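You operate a simulated robot arm through the tools that you are given. There is no shell and no other tool.

Carry out the task below with a simulated robot arm. There is one attempt and no reset: what you move stays moved.

## Task
Wipe the purple spatula clean and put it away in the spatulas drawer.
Fine: wipe it on the red pad; the pad goes on the grey tray; shut the drawer. Where these are worked on the way, their far stop is far enough and under half their travel is too little: spatulas drawer.
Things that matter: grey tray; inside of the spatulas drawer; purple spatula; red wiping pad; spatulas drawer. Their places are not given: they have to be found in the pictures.

Only the result counts: the job must be done as asked and must still hold three seconds after the hand-in. Knocking over, shifting, dropping, spilling or breaking anything else fails it.

## Robot
A 7-joint arm with a two-finger parallel gripper, fixed in place. Base frame: the origin is at the foot of the arm, x ahead of it, y to its left, z up. Units: cm, rad, N and s.
Its first joint turns from -2.304 to 2.304 rad. Payload 3.91 kg.
The tool frame sits at the grasp point between the pads (the TCP): z along the fingers, y along the line on which they close. The tips reach 3 cm beyond it. The gripper opens to 11 cm. The fingers are 2 cm wide and 1 cm thick; the gripper's body (4.8 by 11.2 cm) begins 5.5 cm behind the TCP.
Orientation is that of the tool frame in the base frame, as a unit quaternion [w, x, y, z]. With the fingers straight down and closing along the base's y, the tool's x points along the base's -x, its y along +y and its z along -z.

## Interface
- The arm moves only by the tool nudge_tool. Its argument "commands" is a list of rows, each an object of numbers (a shift or turn left out is 0, a gripper value left out holds the last): "tx", "ty", "tz": the shift along the base's x, y, z in mm; "ax", "ay", "az": the turn, a rotation vector about the base's x, y, z in rad; "grip": the finger opening in mm, from 0 to 110. In form: [{"tx": .., "ty": .., "tz": .., "ax": .., "ay": .., "az": .., "grip": ..}, ...]. A call has 1 to 20 rows; each row shifts and turns the commanded pose from where the row before left it. A row lasts 0.2 s, in which the tool goes at most 5 cm and 0.15 rad; a call with a longer step from one row to the next is refused whole, and so is a gripper value outside its range. Where a pose cannot be reached the arm comes as near as it can. A force on the tool above 40 N (or 10 N above the force at the start of the call, whichever is more), or a blocked arm, ends the call early, and 0.2 s more pass. Each finger travels about 10.8 cm/s and halts on what it meets, pressing with about 40 N; the grip force reading is that of the motor and also rises with nothing between the fingers. The clock runs only during rows and for 0.2 s after the last one: add rows that do not move to give the fingers time. It gives the time, the measured TCP pose, the force on the tool (base axes), the opening and the grip force at its end, in the units of the frame above (readings bear some noise), with the torque about the TCP (base axes, N m) and any sound that the robot's microphone picked up.
- Cameras (640 x 400 px; columns grow to the right, rows downward): "scene" is fixed at [21.87, -49.9, 147.07]; the picture's right is [0.91, -0.42, 0.00], its down [-0.22, -0.48, -0.85] and it looks along [0.36, 0.77, -0.53] (base axes); focal length 333 px, centre (320, 200). "wrist" rides on the gripper at [7.2, 1.7, -10.3] in the tool frame; the picture's right is [-0.23, 0.97, 0.00], its down [-0.76, -0.18, -0.62] and it looks along [-0.61, -0.14, 0.78] (tool axes); focal length 222 px, centre (320, 200).
- capture(camera): a new picture of that camera. No time passes.
- locate(camera, pixels): for up to 12 pixels [column, row] of the newest picture of that camera ("zoom" is the newest enlarged one), the place [x, y, z] in the base frame of the surface seen there, good to about 0.2 cm. No time passes.
- close_up(camera, box): a new picture of the part [left, top, right, bottom] of that camera's present view, enlarged. No time passes.
- close_job(): hands the job in; it is judged then, once.

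Open the gripper and draw the arm clear of the work before you hand the job in, unless the task says otherwise.

The tools are called after "Emit:" by a JSON object that holds its "name" and its "arguments". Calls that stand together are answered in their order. nudge_tool: Moves the arm, as the interface text tells. Its arguments: {"type":"object","properties":{"commands":{"type":"array"}},"required":["commands"]} The other tools are called the same way: capture (camera) takes a picture; locate (camera, pixels) gives the place of the surface under pixels of a picture; close_up (camera, box) takes an enlarged picture of a part of a camera's view; close_job () hands the job in.

At the start:

```text
time: 0.0
tcp_pos: [53.77, 25.92, 120.55]
tcp_rot: [0.0, 0.0, 1.0, -0.001]
wrist_force: [-0.2, -0.3, -0.2]
wrist_torque: [-0.02, -0.01, 0.0]
gripper_width: 11.01
grasp_force: 0.0
```

scene: 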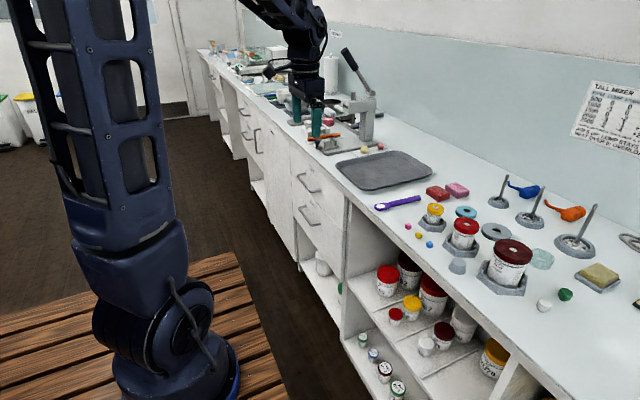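
wrist: 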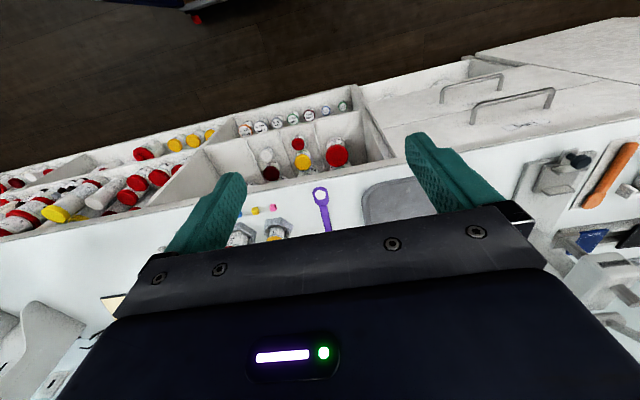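

The scene shows a purple spatula near (397,202), a red pad near (437,193), a grey tray near (383,170) and drawers near (305,185). I'll enlarge those areas.

Emit:
{"name": "close_up", "arguments": {"camera": "scene", "box": [320, 130, 520, 255]}}

Emit:
{"name": "close_up", "arguments": {"camera": "scene", "box": [220, 90, 380, 290]}}

```text
3.20 times, centred on (420, 192) of scene
```

zoom: 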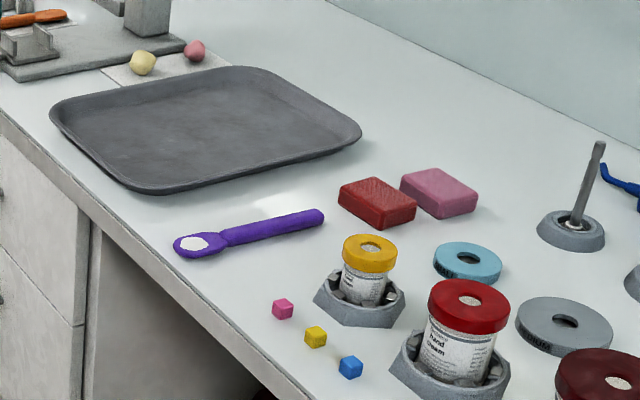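

```text
2.00 times, centred on (300, 190) of scene
```

zoom: 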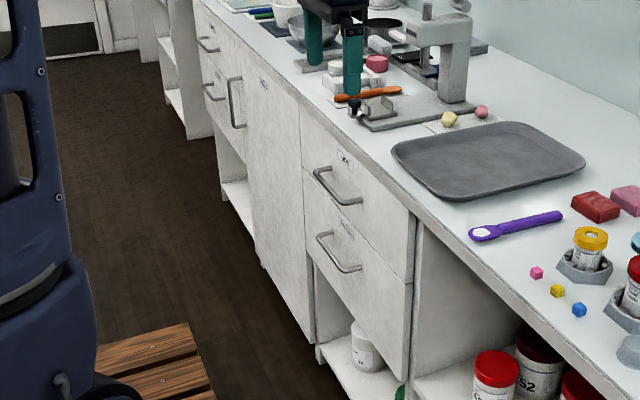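

The drawers have labels near (305,169) and (305,202); I'll zoom in to read them. I'll also look at the drawers farther away.

Emit:
{"name": "close_up", "arguments": {"camera": "scene", "box": [290, 155, 338, 185]}}

Emit:
{"name": "close_up", "arguments": {"camera": "scene", "box": [290, 188, 338, 218]}}

Emit:
{"name": "close_up", "arguments": {"camera": "scene", "box": [225, 85, 289, 165]}}

Emit:
{"name": "close_up", "arguments": {"camera": "scene", "box": [190, 40, 410, 160]}}

```text
13.33 times, centred on (314, 170) of scene
```

zoom: 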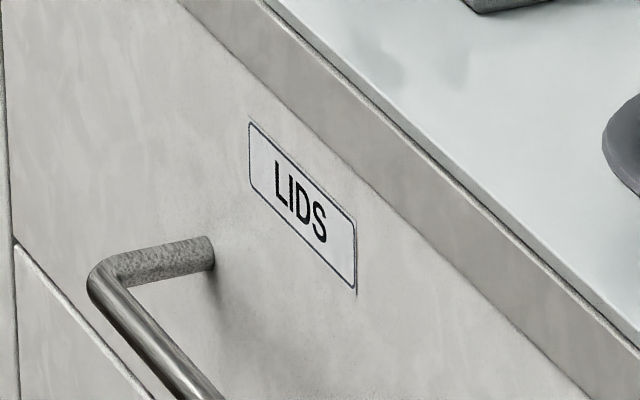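

```text
13.33 times, centred on (314, 203) of scene
```

zoom: 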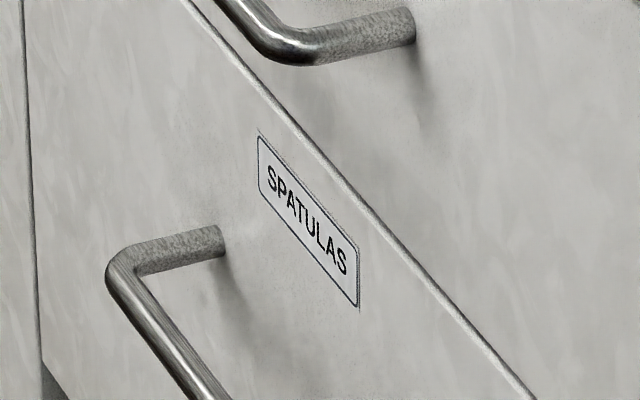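

```text
5.00 times, centred on (257, 125) of scene
```

zoom: 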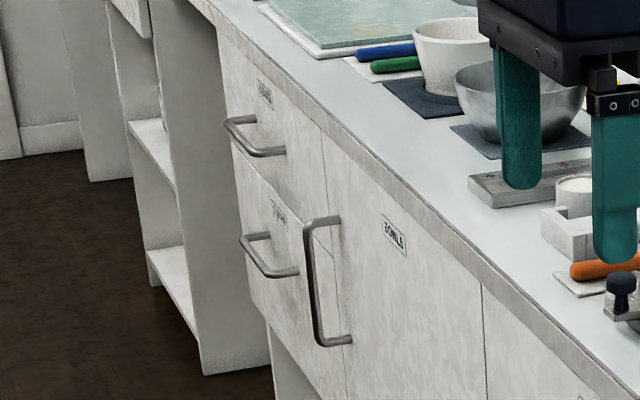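

```text
2.91 times, centred on (300, 100) of scene
```

zoom: 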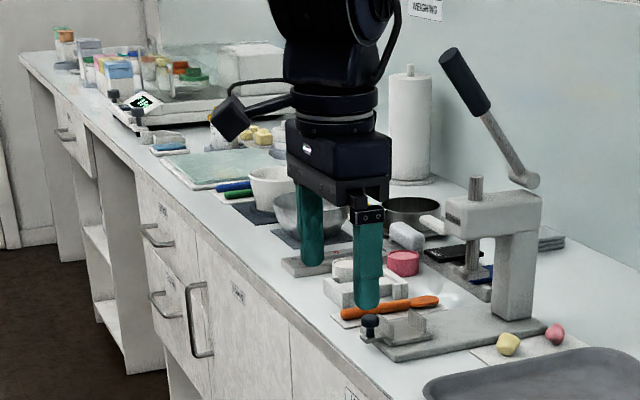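

The lower drawer of the near pair is labelled SPATULAS. Next I'll get positions for its handle, face and edges, and for the spatula, pad and tray.

Emit:
{"name": "capture", "arguments": {"camera": "scene"}}

Emit:
{"name": "locate", "arguments": {"camera": "scene", "pixels": [[379, 207], [390, 203], [405, 199], [419, 196], [427, 192], [437, 188], [453, 194], [440, 200], [336, 165], [366, 190], [431, 178], [393, 152]]}}

Emit:
{"name": "locate", "arguments": {"camera": "scene", "pixels": [[385, 170], [300, 211], [310, 224], [305, 207], [308, 224], [312, 204], [294, 190], [350, 231], [345, 278], [298, 256], [330, 210], [360, 220]]}}

Emit:
{"name": "close_up", "arguments": {"camera": "scene", "box": [280, 160, 360, 290]}}

```text
taken
```

scene: 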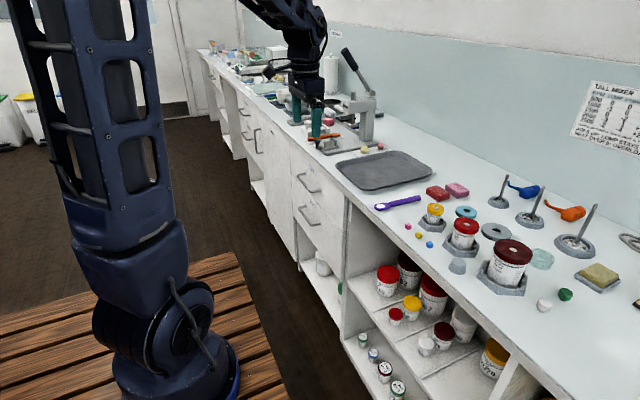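

```text
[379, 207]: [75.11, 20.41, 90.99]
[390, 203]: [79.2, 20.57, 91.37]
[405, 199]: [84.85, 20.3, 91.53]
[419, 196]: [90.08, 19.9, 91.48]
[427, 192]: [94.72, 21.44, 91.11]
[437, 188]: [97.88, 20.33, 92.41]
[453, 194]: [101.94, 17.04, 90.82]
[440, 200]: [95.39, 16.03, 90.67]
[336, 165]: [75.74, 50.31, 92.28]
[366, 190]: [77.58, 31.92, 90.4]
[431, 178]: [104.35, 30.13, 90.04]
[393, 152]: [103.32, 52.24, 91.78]
```

```text
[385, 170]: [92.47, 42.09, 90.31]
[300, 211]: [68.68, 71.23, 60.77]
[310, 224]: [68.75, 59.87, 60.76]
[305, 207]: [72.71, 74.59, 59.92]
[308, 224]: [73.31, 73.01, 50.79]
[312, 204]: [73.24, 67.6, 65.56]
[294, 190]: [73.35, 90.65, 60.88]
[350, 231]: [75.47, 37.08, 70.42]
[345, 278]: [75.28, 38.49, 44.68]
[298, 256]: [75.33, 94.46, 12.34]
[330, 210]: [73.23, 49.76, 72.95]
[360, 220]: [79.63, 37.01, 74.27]
```

```text
3.08 times, centred on (320, 225) of scene
```

zoom: 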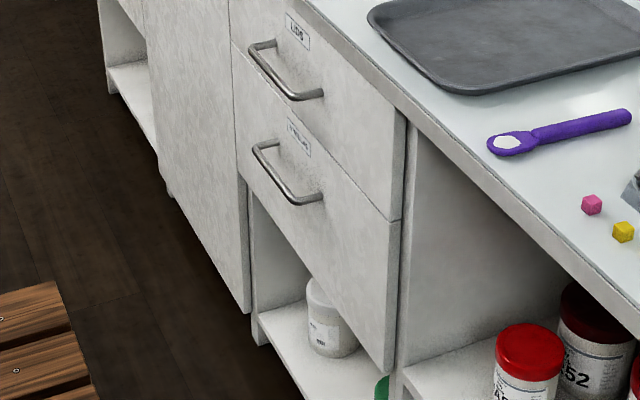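

The spatula lies along x from about 75 to 91 cm at y≈20, and the drawer handle is near x 68.7, z 60.8. I'll zoom in on the pads and the spatula to get exact outlines.

Emit:
{"name": "close_up", "arguments": {"camera": "scene", "box": [415, 175, 479, 215]}}

Emit:
{"name": "locate", "arguments": {"camera": "zoom", "pixels": [[112, 138], [225, 92], [378, 168], [262, 222], [250, 155], [262, 275], [378, 218], [118, 195], [425, 65], [325, 90], [440, 160], [200, 245]]}}

Emit:
{"name": "close_up", "arguments": {"camera": "scene", "box": [368, 188, 432, 228]}}

Emit:
{"name": "locate", "arguments": {"camera": "zoom", "pixels": [[65, 190], [100, 180], [165, 155], [162, 192], [180, 170], [250, 145], [245, 130], [255, 160], [400, 115], [505, 75], [520, 110], [330, 122]]}}

```text
10.00 times, centred on (447, 195) of scene
```

zoom: 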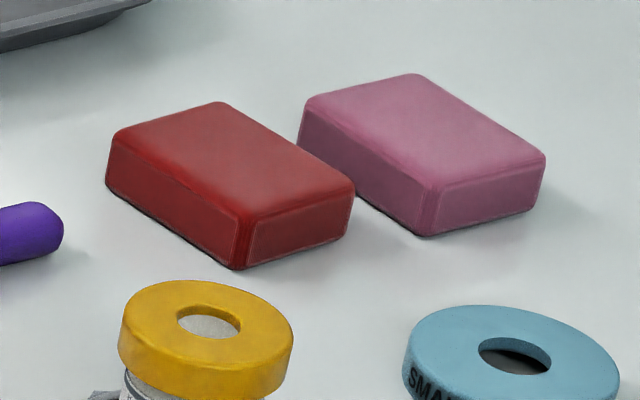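

```text
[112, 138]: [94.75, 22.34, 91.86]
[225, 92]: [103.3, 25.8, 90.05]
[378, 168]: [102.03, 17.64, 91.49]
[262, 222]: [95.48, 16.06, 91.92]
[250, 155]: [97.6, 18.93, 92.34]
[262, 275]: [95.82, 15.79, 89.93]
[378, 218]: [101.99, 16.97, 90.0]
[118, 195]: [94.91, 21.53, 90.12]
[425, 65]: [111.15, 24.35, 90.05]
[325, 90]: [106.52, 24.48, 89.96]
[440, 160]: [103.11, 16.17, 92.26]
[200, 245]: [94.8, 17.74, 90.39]
```

```text
10.00 times, centred on (400, 208) of scene
```

zoom: 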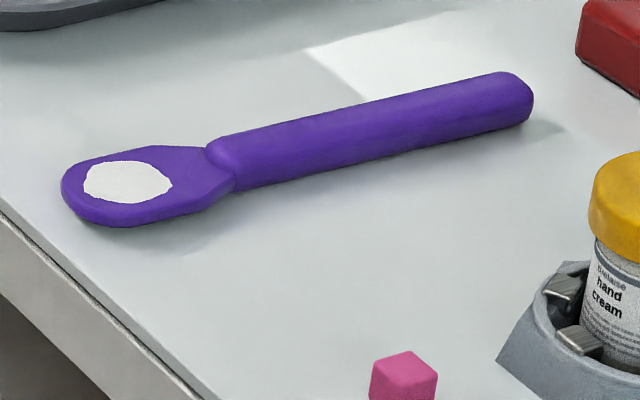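

```text
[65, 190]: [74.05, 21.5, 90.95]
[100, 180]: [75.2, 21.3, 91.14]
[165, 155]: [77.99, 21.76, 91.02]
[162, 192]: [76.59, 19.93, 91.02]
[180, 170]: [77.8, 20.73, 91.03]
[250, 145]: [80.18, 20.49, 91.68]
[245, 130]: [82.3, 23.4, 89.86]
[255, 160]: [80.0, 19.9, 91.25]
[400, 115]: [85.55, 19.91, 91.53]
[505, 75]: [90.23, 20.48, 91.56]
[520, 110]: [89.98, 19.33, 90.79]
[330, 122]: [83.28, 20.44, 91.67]
```

The pad's near face is at x≈95 and its top at z≈92.3, but some of my pixels landed on the pink pad. I'll zoom again to get the right corners and the gap between the two.

Emit:
{"name": "close_up", "arguments": {"camera": "scene", "box": [415, 175, 479, 215]}}

Emit:
{"name": "locate", "arguments": {"camera": "zoom", "pixels": [[125, 138], [215, 108], [340, 182], [245, 212], [235, 262], [115, 185], [345, 230], [350, 200], [312, 105], [305, 140], [430, 185], [425, 228]]}}

Emit:
{"name": "close_up", "arguments": {"camera": "wrist", "box": [220, 180, 420, 280]}}

```text
10.00 times, centred on (447, 195) of scene
```

zoom: 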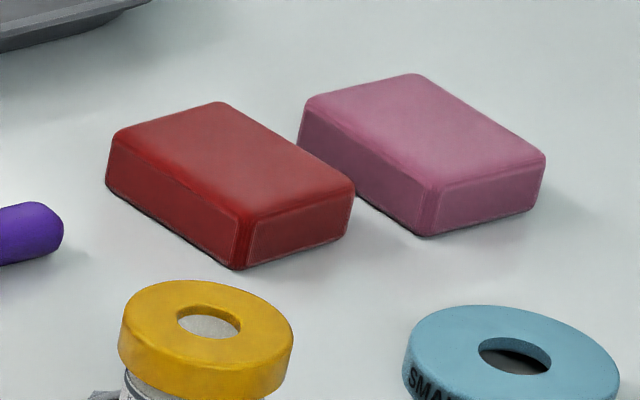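

```text
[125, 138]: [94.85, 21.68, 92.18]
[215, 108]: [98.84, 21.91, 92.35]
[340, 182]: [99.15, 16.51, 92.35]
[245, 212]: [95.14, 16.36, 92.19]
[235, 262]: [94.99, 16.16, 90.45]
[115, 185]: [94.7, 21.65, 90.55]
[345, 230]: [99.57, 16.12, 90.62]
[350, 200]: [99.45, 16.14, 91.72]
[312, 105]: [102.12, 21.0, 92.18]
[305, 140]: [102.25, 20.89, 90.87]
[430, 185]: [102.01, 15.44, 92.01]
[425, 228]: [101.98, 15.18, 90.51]
```

```text
3.20 times, centred on (320, 230) of wrist
```

zoom: 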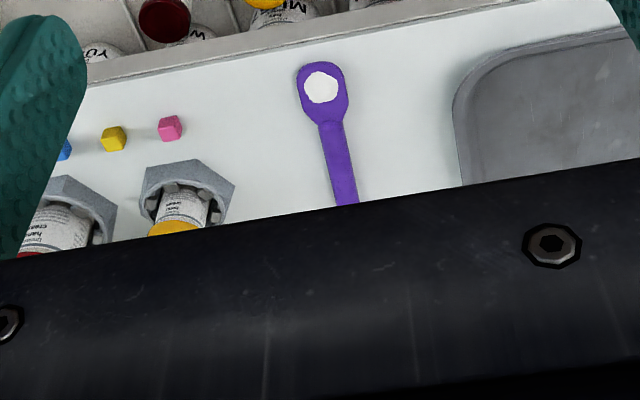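

The red pad spans x 94.8–99.5, y 16–22.2 and z 90–92.35, with a 2.5 cm gap to the pink pad. Now I'll check the nearby jar and the tray's shape.

Emit:
{"name": "locate", "arguments": {"camera": "scene", "pixels": [[435, 207], [428, 208], [443, 209], [435, 204], [425, 224], [446, 224], [464, 209], [457, 212], [419, 236], [408, 226], [466, 223], [430, 222]]}}

Emit:
{"name": "locate", "arguments": {"camera": "scene", "pixels": [[350, 165], [360, 175], [370, 183], [385, 180], [400, 175], [415, 178], [395, 160], [375, 165], [341, 172], [355, 185], [400, 187], [425, 182]]}}

Emit:
{"name": "close_up", "arguments": {"camera": "scene", "box": [325, 140, 445, 215]}}

```text
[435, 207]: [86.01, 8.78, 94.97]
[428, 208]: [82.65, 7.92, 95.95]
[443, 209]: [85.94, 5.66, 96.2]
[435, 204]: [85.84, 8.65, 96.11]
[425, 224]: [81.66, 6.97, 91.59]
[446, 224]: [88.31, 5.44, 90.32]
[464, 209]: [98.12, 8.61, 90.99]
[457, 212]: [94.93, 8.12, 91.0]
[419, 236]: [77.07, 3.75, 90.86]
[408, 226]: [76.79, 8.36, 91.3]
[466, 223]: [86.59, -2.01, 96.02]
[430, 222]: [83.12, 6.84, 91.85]
```

```text
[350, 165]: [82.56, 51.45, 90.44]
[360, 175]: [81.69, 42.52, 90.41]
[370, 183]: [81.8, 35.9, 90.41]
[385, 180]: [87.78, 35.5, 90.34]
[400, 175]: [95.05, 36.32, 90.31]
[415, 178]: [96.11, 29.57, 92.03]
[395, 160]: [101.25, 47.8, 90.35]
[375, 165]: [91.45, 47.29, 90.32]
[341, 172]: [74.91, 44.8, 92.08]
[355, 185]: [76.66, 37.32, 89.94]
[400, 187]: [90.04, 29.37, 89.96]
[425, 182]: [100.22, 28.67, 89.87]
```

```text
5.33 times, centred on (385, 178) of scene
```

zoom: 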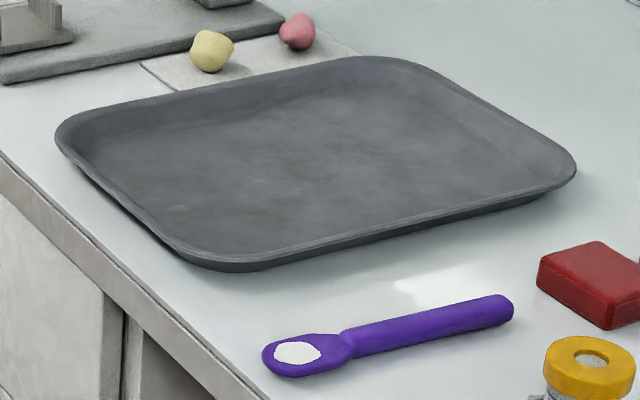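

The tray floor is at z≈90.35 with its rim at ≈92, spanning x 75–105 and y 29–53. The path to the red pad is clear, so I'll move above it at (96.3, 19.1) with the fingers part open.

Emit:
{"name": "nudge_tool", "arguments": {"commands": [{"tx": 42.5, "ty": -6.8, "tz": -15.5, "grip": 85}, {"tx": 42.5, "ty": -6.8, "tz": -15.5}, {"tx": 42.5, "ty": -6.8, "tz": -15.5}, {"tx": 42.5, "ty": -6.8, "tz": -15.5}, {"tx": 42.5, "ty": -6.8, "tz": -15.5}, {"tx": 42.5, "ty": -6.8, "tz": -15.5}, {"tx": 42.5, "ty": -6.8, "tz": -15.5}, {"tx": 42.5, "ty": -6.8, "tz": -15.5}, {"tx": 42.5, "ty": -6.8, "tz": -15.5}, {"tx": 42.5, "ty": -6.8, "tz": -15.5}, {}, {}]}}

Emit:
{"name": "capture", "arguments": {"camera": "scene"}}

Emit:
{"name": "capture", "arguments": {"camera": "wrist"}}

```text
time: 2.6
tcp_pos: [96.36, 19.18, 105.01]
tcp_rot: [0.0, 0.0, 1.0, 0.0]
wrist_force: [0.2, 0.4, 0.7]
wrist_torque: [-0.03, 0.03, -0.01]
gripper_width: 8.5
grasp_force: 0.1
```

```text
taken
```

scene: 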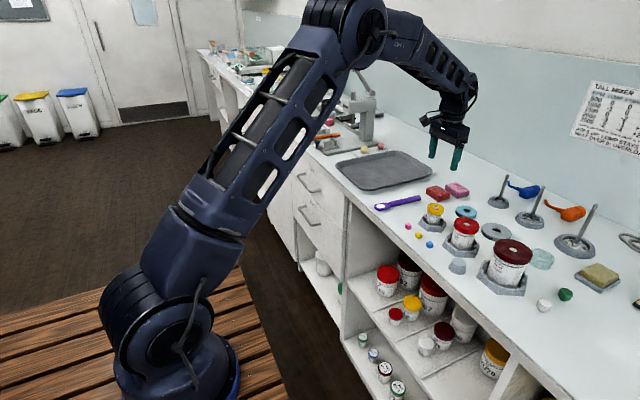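

```text
taken
```

wrist: 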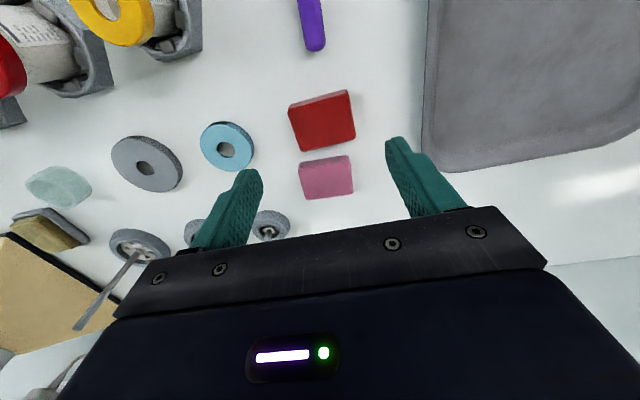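

The tool is above the pad at (96.4, 19.2, 105), with the fingers on either side of it and the pink pad clear. I'll lower to z≈93.6.

Emit:
{"name": "nudge_tool", "arguments": {"commands": [{"tz": -30}, {"tz": -30}, {"tz": -25}, {"tz": -15}, {"tz": -14}, {}]}}

Emit:
{"name": "capture", "arguments": {"camera": "wrist"}}

```text
time: 4.0
tcp_pos: [96.34, 19.24, 93.6]
tcp_rot: [0.0, 0.0, 1.0, 0.0]
wrist_force: [0.0, -0.3, 0.5]
wrist_torque: [-0.05, -0.01, -0.02]
gripper_width: 8.53
grasp_force: 0.0
```

```text
taken
```

wrist: 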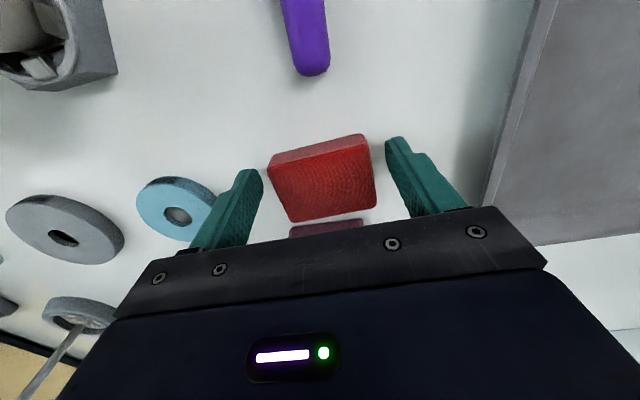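

The fingers straddle the red pad, seen between columns 265 and 376. I'll close on it.

Emit:
{"name": "nudge_tool", "arguments": {"commands": [{"grip": 65}, {"grip": 58}, {"grip": 54}, {"grip": 54}]}}

Emit:
{"name": "capture", "arguments": {"camera": "wrist"}}

```text
time: 5.0
tcp_pos: [96.3, 19.18, 93.61]
tcp_rot: [0.0, 0.0, 1.0, 0.0]
wrist_force: [-0.5, 0.0, 0.0]
wrist_torque: [0.02, 0.0, 0.02]
gripper_width: 6.33
grasp_force: 40.1
```

```text
taken
```

wrist: 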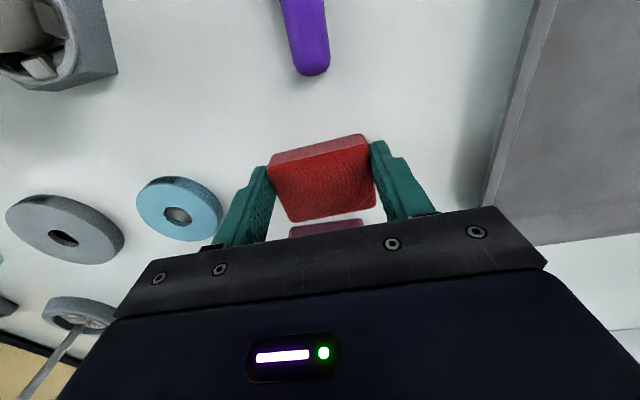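

The pad is held (opening 6.33, 40 N). I'll lift it and carry it above the spatula bowl at about (75.7, 20.8), to wipe the residue, which is on the bowl's upper side.

Emit:
{"name": "nudge_tool", "arguments": {"commands": [{"tz": 25}, {"tz": 35}, {"tz": 40}, {"tx": -43, "ty": 3.2}, {"tx": -43, "ty": 3.2}, {"tx": -43, "ty": 3.2}, {"tx": -43, "ty": 3.2}, {"tx": -43, "ty": 3.2}, {}, {}]}}

Emit:
{"name": "capture", "arguments": {"camera": "wrist"}}

Emit:
{"name": "close_up", "arguments": {"camera": "scene", "box": [340, 130, 500, 230]}}

```text
time: 7.2
tcp_pos: [74.77, 20.74, 103.52]
tcp_rot: [0.0, 0.0, 1.0, 0.0]
wrist_force: [0.1, 0.0, -1.2]
wrist_torque: [-0.01, -0.02, -0.01]
gripper_width: 6.32
grasp_force: 40.1
```

```text
taken
```

wrist: 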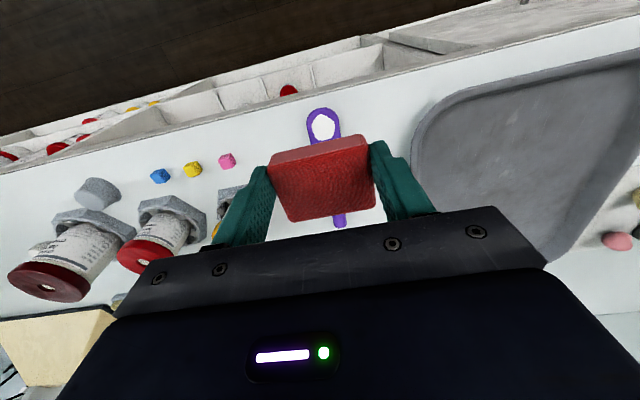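

```text
4.00 times, centred on (420, 180) of scene
```

zoom: 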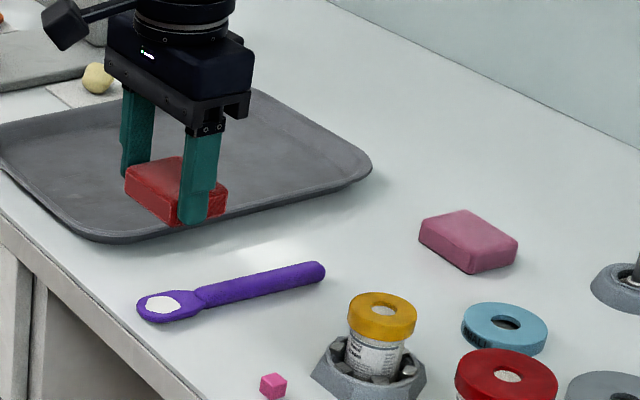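

The pad hangs above the bowl. I'll lower until it's just above contact (TCP z≈95), then creep down.

Emit:
{"name": "nudge_tool", "arguments": {"commands": [{"tz": -30}, {"tz": -30}, {"tz": -20}, {"tz": -6}, {"tz": -2}, {}]}}

Emit:
{"name": "close_up", "arguments": {"camera": "scene", "box": [360, 180, 440, 230]}}

```text
time: 8.6
tcp_pos: [74.82, 20.71, 94.82]
tcp_rot: [0.0, 0.001, 1.0, 0.0]
wrist_force: [0.6, 0.5, -0.9]
wrist_torque: [0.0, -0.01, 0.0]
gripper_width: 6.36
grasp_force: 40.2
```

```text
8.00 times, centred on (400, 205) of scene
```

zoom: 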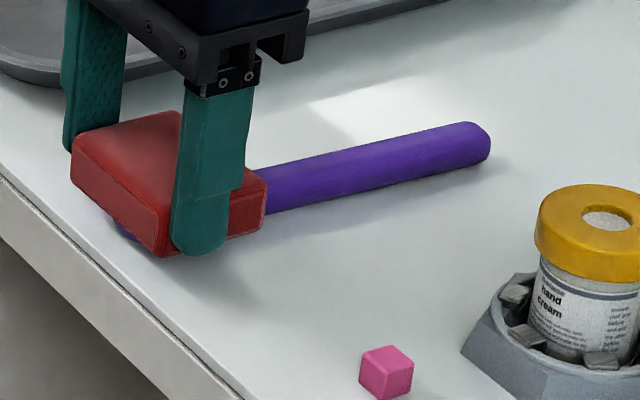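

Nothing touches yet, with only the pad's weight (-0.9 N) in the force reading. I'll creep down in 1 mm steps.

Emit:
{"name": "nudge_tool", "arguments": {"commands": [{"tz": -1}, {"tz": -1}, {}]}}

```text
time: 9.4
tcp_pos: [74.79, 20.88, 94.72]
tcp_rot: [0.0, 0.0, 1.0, 0.0]
wrist_force: [-1.7, -0.5, 5.6]
wrist_torque: [-0.01, -0.12, -0.02]
gripper_width: 6.32
grasp_force: 39.9
```

The pad is in contact with about 6.5 N of push. I'll stroke sideways along y in small steps and check how the spatula behaves.

Emit:
{"name": "nudge_tool", "arguments": {"commands": [{"ty": 5}, {"ty": 5}, {"ty": 5}, {"ty": -5}, {"ty": -5}, {"ty": -5}, {"ty": -5}, {"ty": -5}, {"ty": -5}, {"ty": 5}, {"ty": 5}, {"ty": 5}, {}]}}

Emit:
{"name": "close_up", "arguments": {"camera": "scene", "box": [360, 180, 440, 230]}}

Emit:
{"name": "capture", "arguments": {"camera": "wrist"}}

```text
time: 12.2
tcp_pos: [74.83, 20.81, 94.7]
tcp_rot: [-0.001, 0.0, 1.0, 0.0]
wrist_force: [0.6, 0.1, 2.8]
wrist_torque: [0.0, -0.09, 0.04]
gripper_width: 6.33
grasp_force: 40.2
```

```text
8.00 times, centred on (400, 205) of scene
```

zoom: 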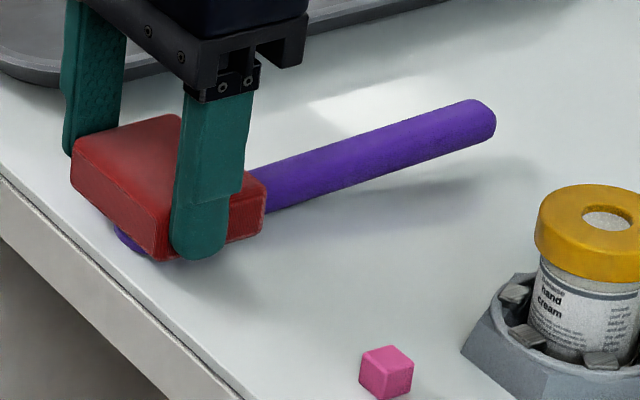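

```text
taken
```

wrist: 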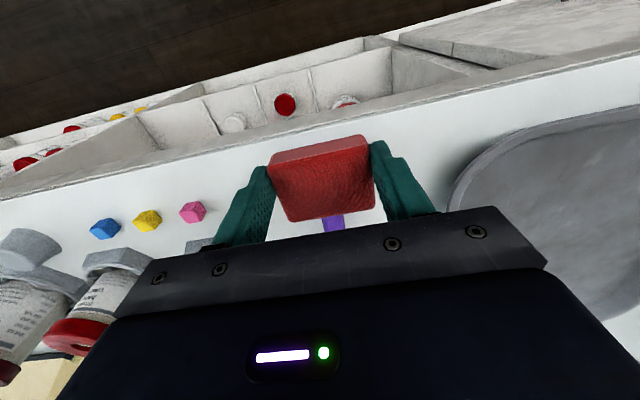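

The handle end has lifted a little, because pressing the bowl tips the spatula. I'll lift the pad and look at the residue.

Emit:
{"name": "nudge_tool", "arguments": {"commands": [{"tz": 10}, {"tz": 40}, {"tz": 40}, {"ty": 30}, {"ty": 30}, {}]}}

Emit:
{"name": "close_up", "arguments": {"camera": "scene", "box": [360, 180, 440, 230]}}

```text
time: 13.6
tcp_pos: [74.76, 26.82, 103.63]
tcp_rot: [-0.001, 0.0, 1.0, 0.0]
wrist_force: [-0.4, 0.4, -0.2]
wrist_torque: [0.0, -0.01, 0.0]
gripper_width: 6.32
grasp_force: 40.5
```

```text
8.00 times, centred on (400, 205) of scene
```

zoom: 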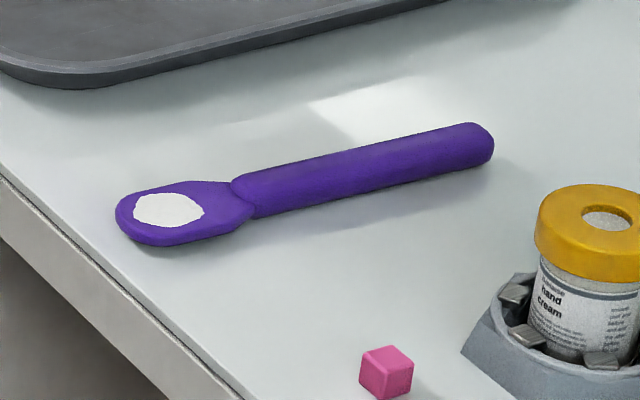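

The residue is unchanged. I'll try one longer stroke and look mid-stroke, to see whether the spatula slides along with the pad.

Emit:
{"name": "nudge_tool", "arguments": {"commands": [{"ty": -30}, {"ty": -30}, {"ty": -15}, {"tz": -40}, {"tz": -40}, {"tz": -5}, {"tz": -3}, {"tz": -2}, {}]}}

Emit:
{"name": "nudge_tool", "arguments": {"commands": [{"ty": 8}, {"ty": 8}, {"ty": 8}, {"ty": 8}, {}]}}

Emit:
{"name": "close_up", "arguments": {"camera": "scene", "box": [360, 180, 440, 230]}}

```text
time: 15.6
tcp_pos: [74.75, 19.36, 94.6]
tcp_rot: [0.0, 0.0, 1.0, 0.0]
wrist_force: [-0.9, 0.0, 2.9]
wrist_torque: [0.04, -0.09, 0.01]
gripper_width: 6.35
grasp_force: 40.1
```

```text
time: 16.8
tcp_pos: [74.82, 22.6, 94.65]
tcp_rot: [0.0, -0.001, 1.0, 0.0]
wrist_force: [0.6, -0.3, 1.7]
wrist_torque: [0.0, -0.07, -0.02]
gripper_width: 6.33
grasp_force: 40.1
```

```text
8.00 times, centred on (400, 205) of scene
```

zoom: 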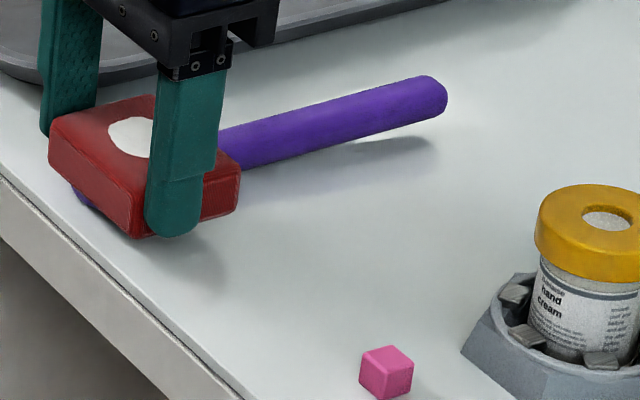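

A white mark now shows on the pad at zoom (130,135), so residue is coming off, although the spatula slid along too. I'll lift and check the bowl.

Emit:
{"name": "nudge_tool", "arguments": {"commands": [{"tz": 10}, {"tz": 40}, {"tz": 40}, {"tx": 10, "ty": 40}, {"tx": 10, "ty": 40}, {}]}}

Emit:
{"name": "close_up", "arguments": {"camera": "scene", "box": [360, 180, 440, 230]}}

Emit:
{"name": "capture", "arguments": {"camera": "scene"}}

Emit:
{"name": "capture", "arguments": {"camera": "wrist"}}

```text
time: 18.2
tcp_pos: [76.71, 30.4, 103.58]
tcp_rot: [0.0, 0.0, 1.0, 0.001]
wrist_force: [0.5, -0.3, -0.1]
wrist_torque: [-0.01, -0.02, 0.01]
gripper_width: 6.29
grasp_force: 40.3
```

```text
8.00 times, centred on (400, 205) of scene
```

zoom: 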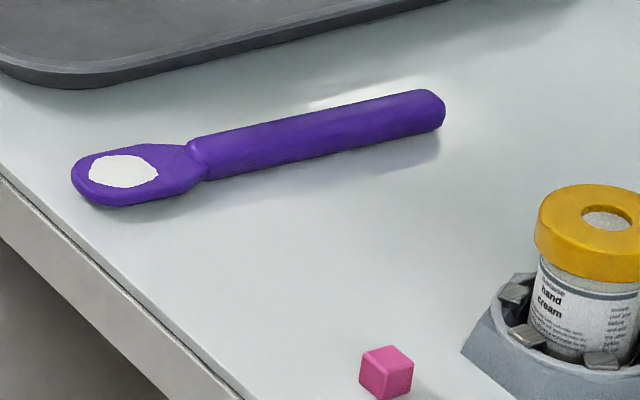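

```text
taken
```

scene: 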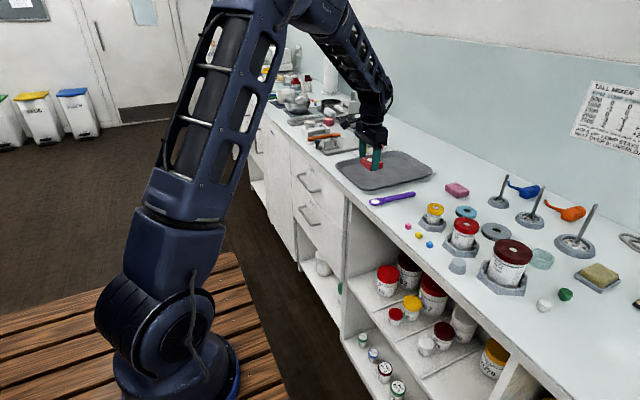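

```text
taken
```

wrist: 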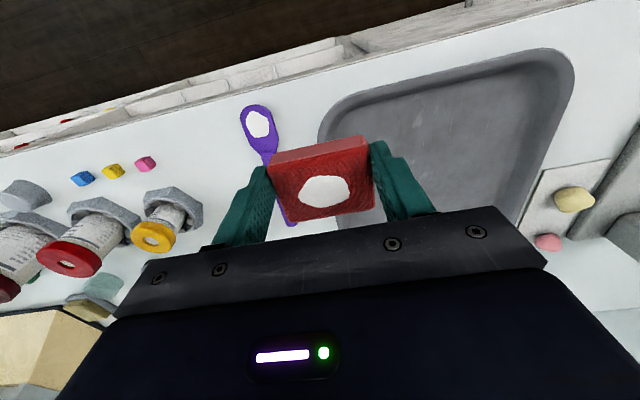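

The pad now carries a mark but the bowl is still white, so wiping seems to add up over strokes. I'll locate the bowl again for more strokes.

Emit:
{"name": "close_up", "arguments": {"camera": "scene", "box": [360, 180, 440, 230]}}

Emit:
{"name": "locate", "arguments": {"camera": "zoom", "pixels": [[78, 175], [125, 170], [150, 190], [130, 148], [200, 165], [185, 150], [210, 150], [300, 125], [435, 100], [435, 120], [20, 200], [60, 232]]}}

```text
8.00 times, centred on (400, 205) of scene
```

zoom: 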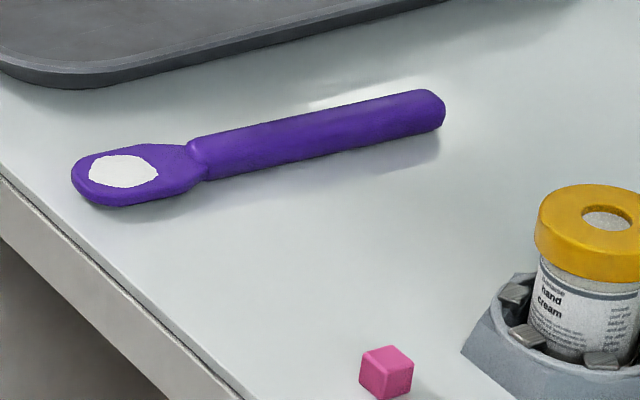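

```text
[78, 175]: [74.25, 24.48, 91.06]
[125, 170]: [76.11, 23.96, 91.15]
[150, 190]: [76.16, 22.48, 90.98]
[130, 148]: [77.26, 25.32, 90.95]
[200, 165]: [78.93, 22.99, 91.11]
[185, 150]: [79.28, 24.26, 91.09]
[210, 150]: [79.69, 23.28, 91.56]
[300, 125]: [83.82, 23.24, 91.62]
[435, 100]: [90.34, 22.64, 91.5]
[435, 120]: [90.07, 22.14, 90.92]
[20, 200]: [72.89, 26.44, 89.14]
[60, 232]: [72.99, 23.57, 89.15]
```

The spatula simply slid with the pad: the bowl is now at (76.0, 23.8). It needs to be held for a proper wipe, so I'll put the pad on the tray first, at about (82, 41).

Emit:
{"name": "nudge_tool", "arguments": {"commands": [{"tx": 14, "ty": 35}, {"tx": 15, "ty": 35}, {"tx": 15, "ty": 36}, {"tz": -35}, {"tz": -35}, {"tz": -15}, {"tz": -6}, {"tz": -3}, {}]}}

Emit:
{"name": "close_up", "arguments": {"camera": "scene", "box": [325, 140, 445, 215]}}

```text
time: 20.2
tcp_pos: [81.24, 41.09, 94.35]
tcp_rot: [0.0, 0.0, 1.0, 0.0]
wrist_force: [0.8, -0.8, -0.1]
wrist_torque: [-0.01, 0.02, 0.02]
gripper_width: 6.32
grasp_force: 39.8
```

```text
5.33 times, centred on (385, 178) of scene
```

zoom: 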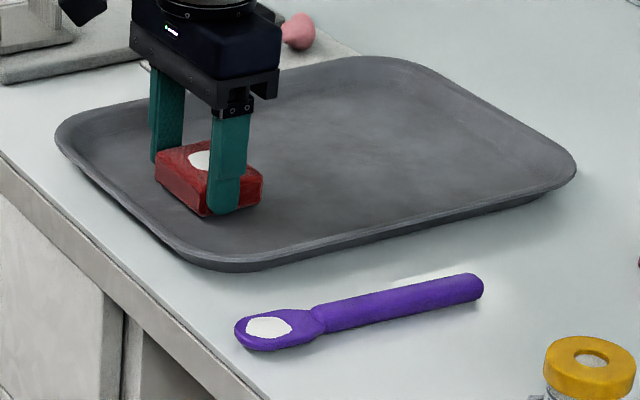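

The pad is about 4 mm above the tray floor. I'll lower it to contact.

Emit:
{"name": "nudge_tool", "arguments": {"commands": [{"tz": -2}, {"tz": -1}, {"tz": -1}, {}]}}

```text
time: 21.2
tcp_pos: [81.12, 40.98, 94.06]
tcp_rot: [0.001, 0.0, 1.0, 0.0]
wrist_force: [-1.2, -1.4, 13.6]
wrist_torque: [-0.11, -0.04, -0.01]
gripper_width: 6.34
grasp_force: 40.2
```

The pad is on the tray with a firm touch (13.6 N). I'll ease up a little, then open and rise.

Emit:
{"name": "nudge_tool", "arguments": {"commands": [{"tz": 1}, {"grip": 70}, {"grip": 80}, {"grip": 90}, {"tz": 20}, {"tz": 40}, {"tz": 40}, {}]}}

Emit:
{"name": "close_up", "arguments": {"camera": "scene", "box": [325, 140, 445, 215]}}

Emit:
{"name": "locate", "arguments": {"camera": "zoom", "pixels": [[160, 155], [205, 145], [262, 178], [208, 185], [205, 215], [260, 205], [210, 160], [237, 335], [265, 328], [325, 315], [400, 300], [480, 285]]}}

```text
time: 23.0
tcp_pos: [81.15, 41.12, 104.05]
tcp_rot: [0.0, -0.001, 1.0, 0.0]
wrist_force: [-0.1, 0.3, 0.1]
wrist_torque: [-0.02, 0.03, -0.02]
gripper_width: 8.99
grasp_force: 0.0
```

```text
5.33 times, centred on (385, 178) of scene
```

zoom: 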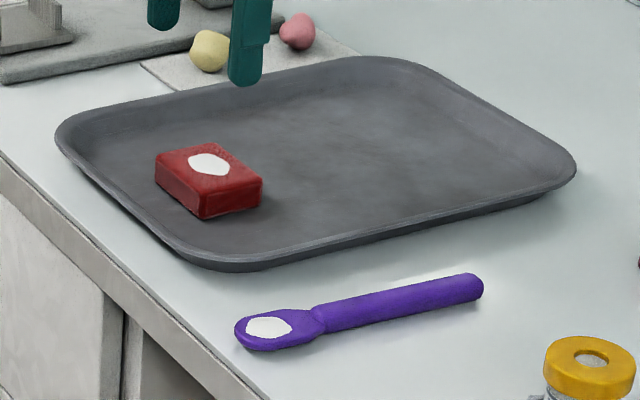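

```text
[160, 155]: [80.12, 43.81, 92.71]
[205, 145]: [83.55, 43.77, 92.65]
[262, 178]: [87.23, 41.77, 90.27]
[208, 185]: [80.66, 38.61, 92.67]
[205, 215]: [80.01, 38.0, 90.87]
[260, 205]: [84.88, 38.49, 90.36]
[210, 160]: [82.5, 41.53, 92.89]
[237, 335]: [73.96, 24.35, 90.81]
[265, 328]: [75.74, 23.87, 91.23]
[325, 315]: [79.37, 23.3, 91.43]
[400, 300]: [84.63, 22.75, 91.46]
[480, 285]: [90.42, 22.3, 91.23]
```

The pad rests on the tray at about (82.2, 41.1) with its top at 92.7. The spatula rod is at about (86, 22.7), turned roughly -0.09 rad, so I'll move above it with the tool turned to match.

Emit:
{"name": "nudge_tool", "arguments": {"commands": [{"tx": 9.7, "ty": -36.6, "grip": 50, "az": -0.09}, {"tx": 9.7, "ty": -36.6}, {"tx": 9.7, "ty": -36.6}, {"tx": 9.7, "ty": -36.6}, {"tx": 9.7, "ty": -36.6}, {"tz": -30}, {"tz": -30}, {}]}}

Emit:
{"name": "capture", "arguments": {"camera": "wrist"}}

Emit:
{"name": "close_up", "arguments": {"camera": "scene", "box": [360, 165, 456, 225]}}

```text
time: 24.8
tcp_pos: [86.12, 22.73, 97.88]
tcp_rot: [-0.001, 0.045, 0.999, 0.0]
wrist_force: [-0.5, -0.2, 0.3]
wrist_torque: [0.01, 0.01, 0.0]
gripper_width: 5.02
grasp_force: 0.0
```

```text
taken
```

wrist: 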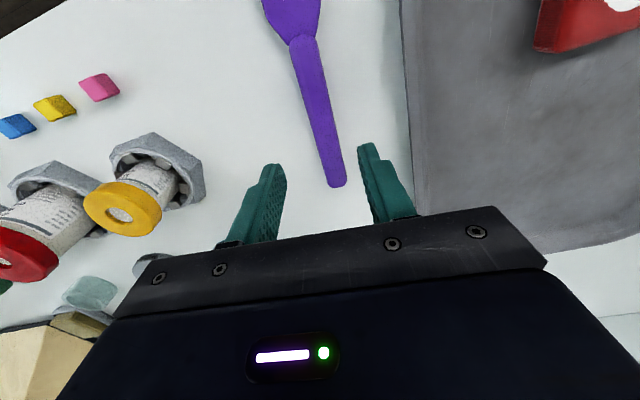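

```text
6.67 times, centred on (408, 195) of scene
```

zoom: 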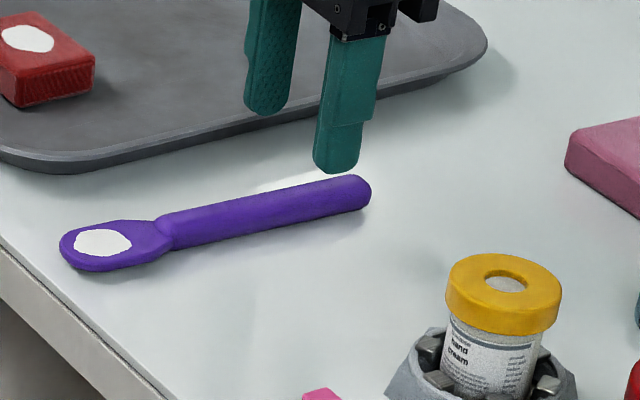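

The fingers straddle the rod at x≈86. I'll lower to z≈93.3 and close.

Emit:
{"name": "nudge_tool", "arguments": {"commands": [{"tz": -20}, {"tz": -15}, {"tz": -7}, {"tz": -3}, {}, {"grip": 30}, {"grip": 15}, {"grip": 10}, {"grip": 10}]}}

Emit:
{"name": "capture", "arguments": {"camera": "wrist"}}

```text
time: 26.8
tcp_pos: [86.04, 22.79, 93.42]
tcp_rot: [0.0, 0.045, 0.999, 0.0]
wrist_force: [0.2, -0.1, 0.6]
wrist_torque: [0.01, 0.01, -0.02]
gripper_width: 1.77
grasp_force: 39.9
```

```text
taken
```

wrist: 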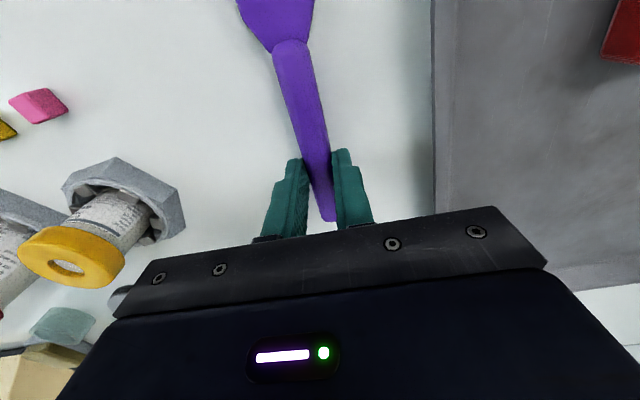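

The spatula is gripped (opening 1.77). I'll lift it, then turn and carry it so the bowl points over the pad.

Emit:
{"name": "nudge_tool", "arguments": {"commands": [{"tz": 20}, {"tz": 40}, {"tz": 40}, {"tx": 2, "ty": 13, "az": -0.135}, {"tx": 2, "ty": 13, "az": -0.135}, {"tx": 2, "ty": 13, "az": -0.135}, {"tx": 2, "ty": 13, "az": -0.135}, {"tx": 2, "ty": 13, "az": -0.135}, {"tx": 2, "ty": 13, "az": -0.135}, {"tx": 1, "ty": 17, "az": -0.135}, {"ax": -0.0866, "ay": -0.05}, {"ax": -0.0866, "ay": -0.05}, {}, {}]}}

Emit:
{"name": "close_up", "arguments": {"camera": "scene", "box": [325, 130, 453, 210]}}

Emit:
{"name": "capture", "arguments": {"camera": "wrist"}}

```text
time: 29.8
tcp_pos: [87.32, 32.14, 103.49]
tcp_rot: [0.087, 0.493, 0.865, -0.05]
wrist_force: [0.9, 1.0, -0.1]
wrist_torque: [0.01, 0.02, -0.02]
gripper_width: 1.77
grasp_force: 40.0
```

```text
5.00 times, centred on (389, 170) of scene
```

zoom: 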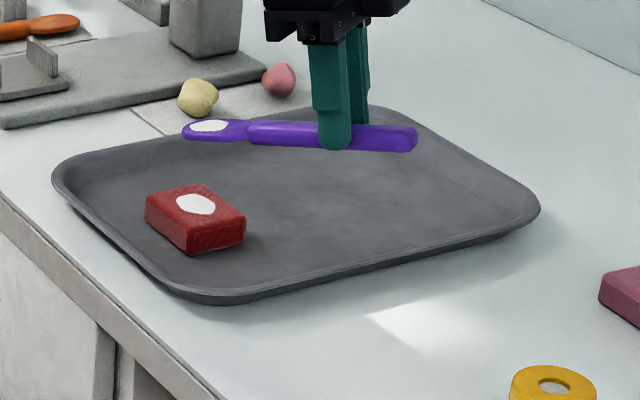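

```text
taken
```

wrist: 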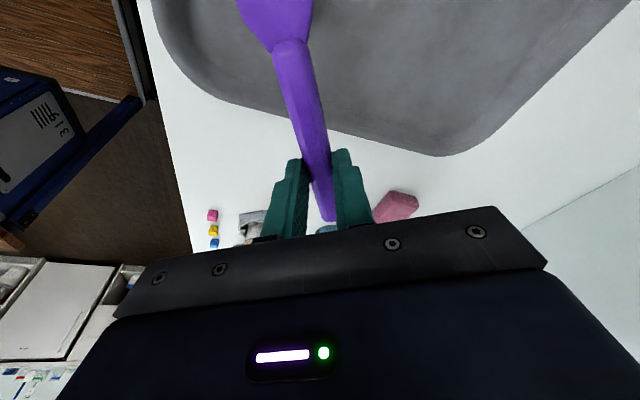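

The spatula is held over the tray. I'll locate its bowl and end to check the tilt and the height above the pad.

Emit:
{"name": "locate", "arguments": {"camera": "zoom", "pixels": [[185, 132], [210, 126], [240, 135], [260, 132], [300, 135], [385, 138], [412, 140], [195, 203], [150, 200], [245, 220], [195, 186]]}}

```text
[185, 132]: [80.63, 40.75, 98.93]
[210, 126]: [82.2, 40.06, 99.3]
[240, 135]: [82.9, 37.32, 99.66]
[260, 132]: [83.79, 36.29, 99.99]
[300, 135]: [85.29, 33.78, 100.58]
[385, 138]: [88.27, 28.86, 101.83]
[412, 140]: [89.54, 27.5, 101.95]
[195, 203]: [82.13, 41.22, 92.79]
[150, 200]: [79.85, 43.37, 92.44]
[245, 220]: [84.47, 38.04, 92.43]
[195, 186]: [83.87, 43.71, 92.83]
```

The bowl is at about (81.9, 40.0) with its top at 99.3, about 6 cm over the pad. I'll lower it most of the way and then creep to contact.

Emit:
{"name": "nudge_tool", "arguments": {"commands": [{"tz": -25}, {"tz": -20}, {"tz": -6}, {"tz": -2}, {}]}}

Emit:
{"name": "close_up", "arguments": {"camera": "scene", "box": [325, 140, 421, 200]}}

```text
time: 31.0
tcp_pos: [87.38, 32.28, 98.17]
tcp_rot: [0.086, 0.492, 0.865, -0.051]
wrist_force: [0.0, 0.5, -0.5]
wrist_torque: [-0.02, -0.02, -0.03]
gripper_width: 1.76
grasp_force: 40.0
```

```text
6.67 times, centred on (373, 170) of scene
```

zoom: 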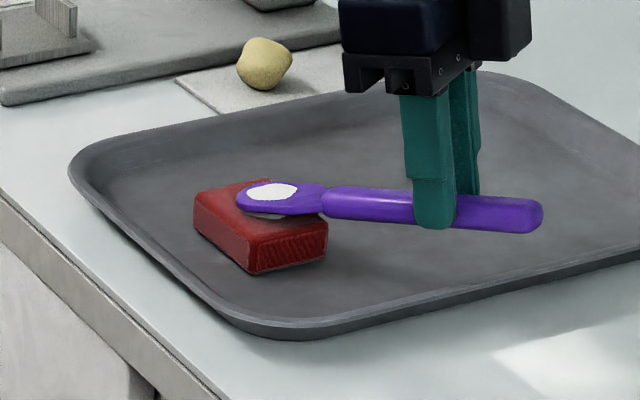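

The bowl is just above the pad. I'll creep down to a light touch.

Emit:
{"name": "nudge_tool", "arguments": {"commands": [{"tz": -2}, {"tz": -1}, {"tz": -1}, {}]}}

```text
time: 32.0
tcp_pos: [87.3, 32.17, 97.79]
tcp_rot: [0.086, 0.493, 0.865, -0.05]
wrist_force: [1.4, -0.4, 10.2]
wrist_torque: [1.0, 0.56, -0.1]
gripper_width: 1.75
grasp_force: 40.4
```

Contact reads about 10 N. I'll ease up 0.5 mm and stroke back and forth along the spatula's axis.

Emit:
{"name": "nudge_tool", "arguments": {"commands": [{"tz": 0.5}, {"tx": -3, "ty": 5.2}, {"tx": -3, "ty": 5.2}, {"tx": 3, "ty": -5.2}, {"tx": 3, "ty": -5.2}, {"tx": 3, "ty": -5.2}, {"tx": 3, "ty": -5.2}, {"tx": -3, "ty": 5.2}, {"tx": -3, "ty": 5.2}, {"tx": -3, "ty": 5.2}, {"tx": -3, "ty": 5.2}, {}]}}

Emit:
{"name": "close_up", "arguments": {"camera": "scene", "box": [325, 140, 421, 200]}}

```text
time: 34.6
tcp_pos: [86.71, 33.31, 97.82]
tcp_rot: [0.085, 0.492, 0.865, -0.05]
wrist_force: [-0.4, 0.4, -0.4]
wrist_torque: [0.06, 0.0, -0.02]
gripper_width: 1.78
grasp_force: 39.4
```

```text
6.67 times, centred on (373, 170) of scene
```

zoom: 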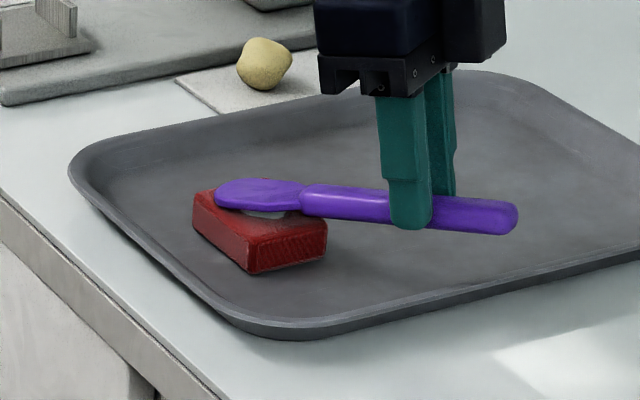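

The bowl is now clean purple and the pad hasn't moved. I'll lift off, level the tool, and lay the spatula back down where it was so I can open the drawer.

Emit:
{"name": "nudge_tool", "arguments": {"commands": [{"tz": 20}, {"tz": 40}, {"ax": 0.0866, "ay": 0.05}, {"ax": 0.0866, "ay": 0.05}, {"tx": -1, "ty": -15, "az": 0.135}, {"tx": -1, "ty": -15, "az": 0.135}, {"tx": -1, "ty": -15, "az": 0.135}, {"tx": -1, "ty": -15, "az": 0.135}, {"tx": -1, "ty": -15, "az": 0.135}, {"tx": -1, "ty": -15, "az": 0.135}, {"tx": -1, "ty": -20, "az": 0.135}, {}, {}]}}

Emit:
{"name": "close_up", "arguments": {"camera": "scene", "box": [325, 140, 485, 240]}}

Emit:
{"name": "capture", "arguments": {"camera": "wrist"}}

```text
time: 37.4
tcp_pos: [85.95, 22.27, 103.76]
tcp_rot: [-0.001, 0.046, 0.999, 0.0]
wrist_force: [-0.1, -0.2, 0.9]
wrist_torque: [0.0, -0.03, 0.01]
gripper_width: 1.78
grasp_force: 40.2
```

```text
4.00 times, centred on (405, 190) of scene
```

zoom: 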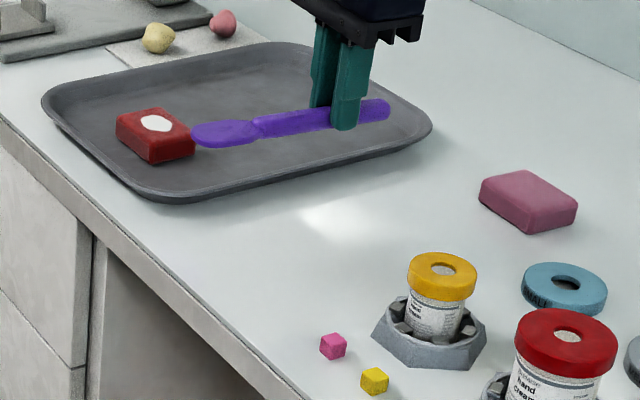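

```text
taken
```

wrist: 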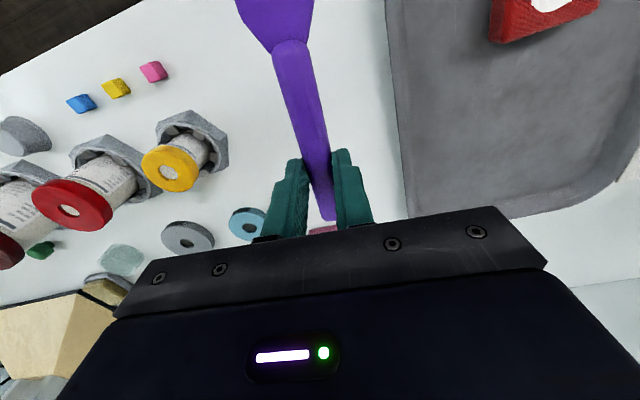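

The spatula is clean and above its old spot. I'll lower it to the counter in decreasing steps.

Emit:
{"name": "nudge_tool", "arguments": {"commands": [{"tz": -40}, {"tz": -40}, {"tz": -15}, {"tz": -4}, {"tz": -2}, {}]}}

```text
time: 38.8
tcp_pos: [86.09, 22.21, 93.63]
tcp_rot: [0.0, 0.045, 0.999, 0.0]
wrist_force: [-0.3, 0.7, 0.3]
wrist_torque: [0.01, -0.01, -0.03]
gripper_width: 1.78
grasp_force: 39.7
```

Still no contact at 93.63. I'll go down 1–2 mm more, then open and rise.

Emit:
{"name": "nudge_tool", "arguments": {"commands": [{"tz": -1}, {"tz": -1}, {}]}}

Emit:
{"name": "nudge_tool", "arguments": {"commands": [{"grip": 25}, {"grip": 40}, {"grip": 50}, {"tz": 20}, {"tz": 40}, {"tz": 40}, {}]}}

Emit:
{"name": "close_up", "arguments": {"camera": "scene", "box": [360, 165, 456, 225]}}

Emit:
{"name": "locate", "arguments": {"camera": "zoom", "pixels": [[100, 240], [180, 225], [240, 210], [300, 200], [350, 190]]}}

```text
time: 39.6
tcp_pos: [86.05, 22.28, 93.49]
tcp_rot: [-0.001, 0.045, 0.999, 0.0]
wrist_force: [-0.2, 0.5, 2.2]
wrist_torque: [0.01, -0.09, -0.02]
gripper_width: 1.75
grasp_force: 40.3
```

```text
time: 41.2
tcp_pos: [85.98, 22.45, 103.51]
tcp_rot: [0.0, 0.045, 0.999, 0.001]
wrist_force: [-1.2, -0.5, 0.3]
wrist_torque: [-0.01, 0.0, 0.0]
gripper_width: 5.01
grasp_force: 0.0
```

```text
6.67 times, centred on (408, 195) of scene
```

zoom: 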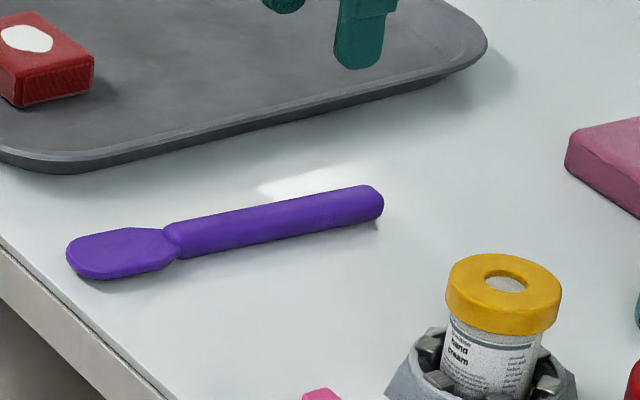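

```text
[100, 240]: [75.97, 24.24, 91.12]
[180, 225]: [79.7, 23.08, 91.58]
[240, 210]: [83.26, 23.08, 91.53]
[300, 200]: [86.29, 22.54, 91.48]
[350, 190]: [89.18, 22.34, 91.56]
```

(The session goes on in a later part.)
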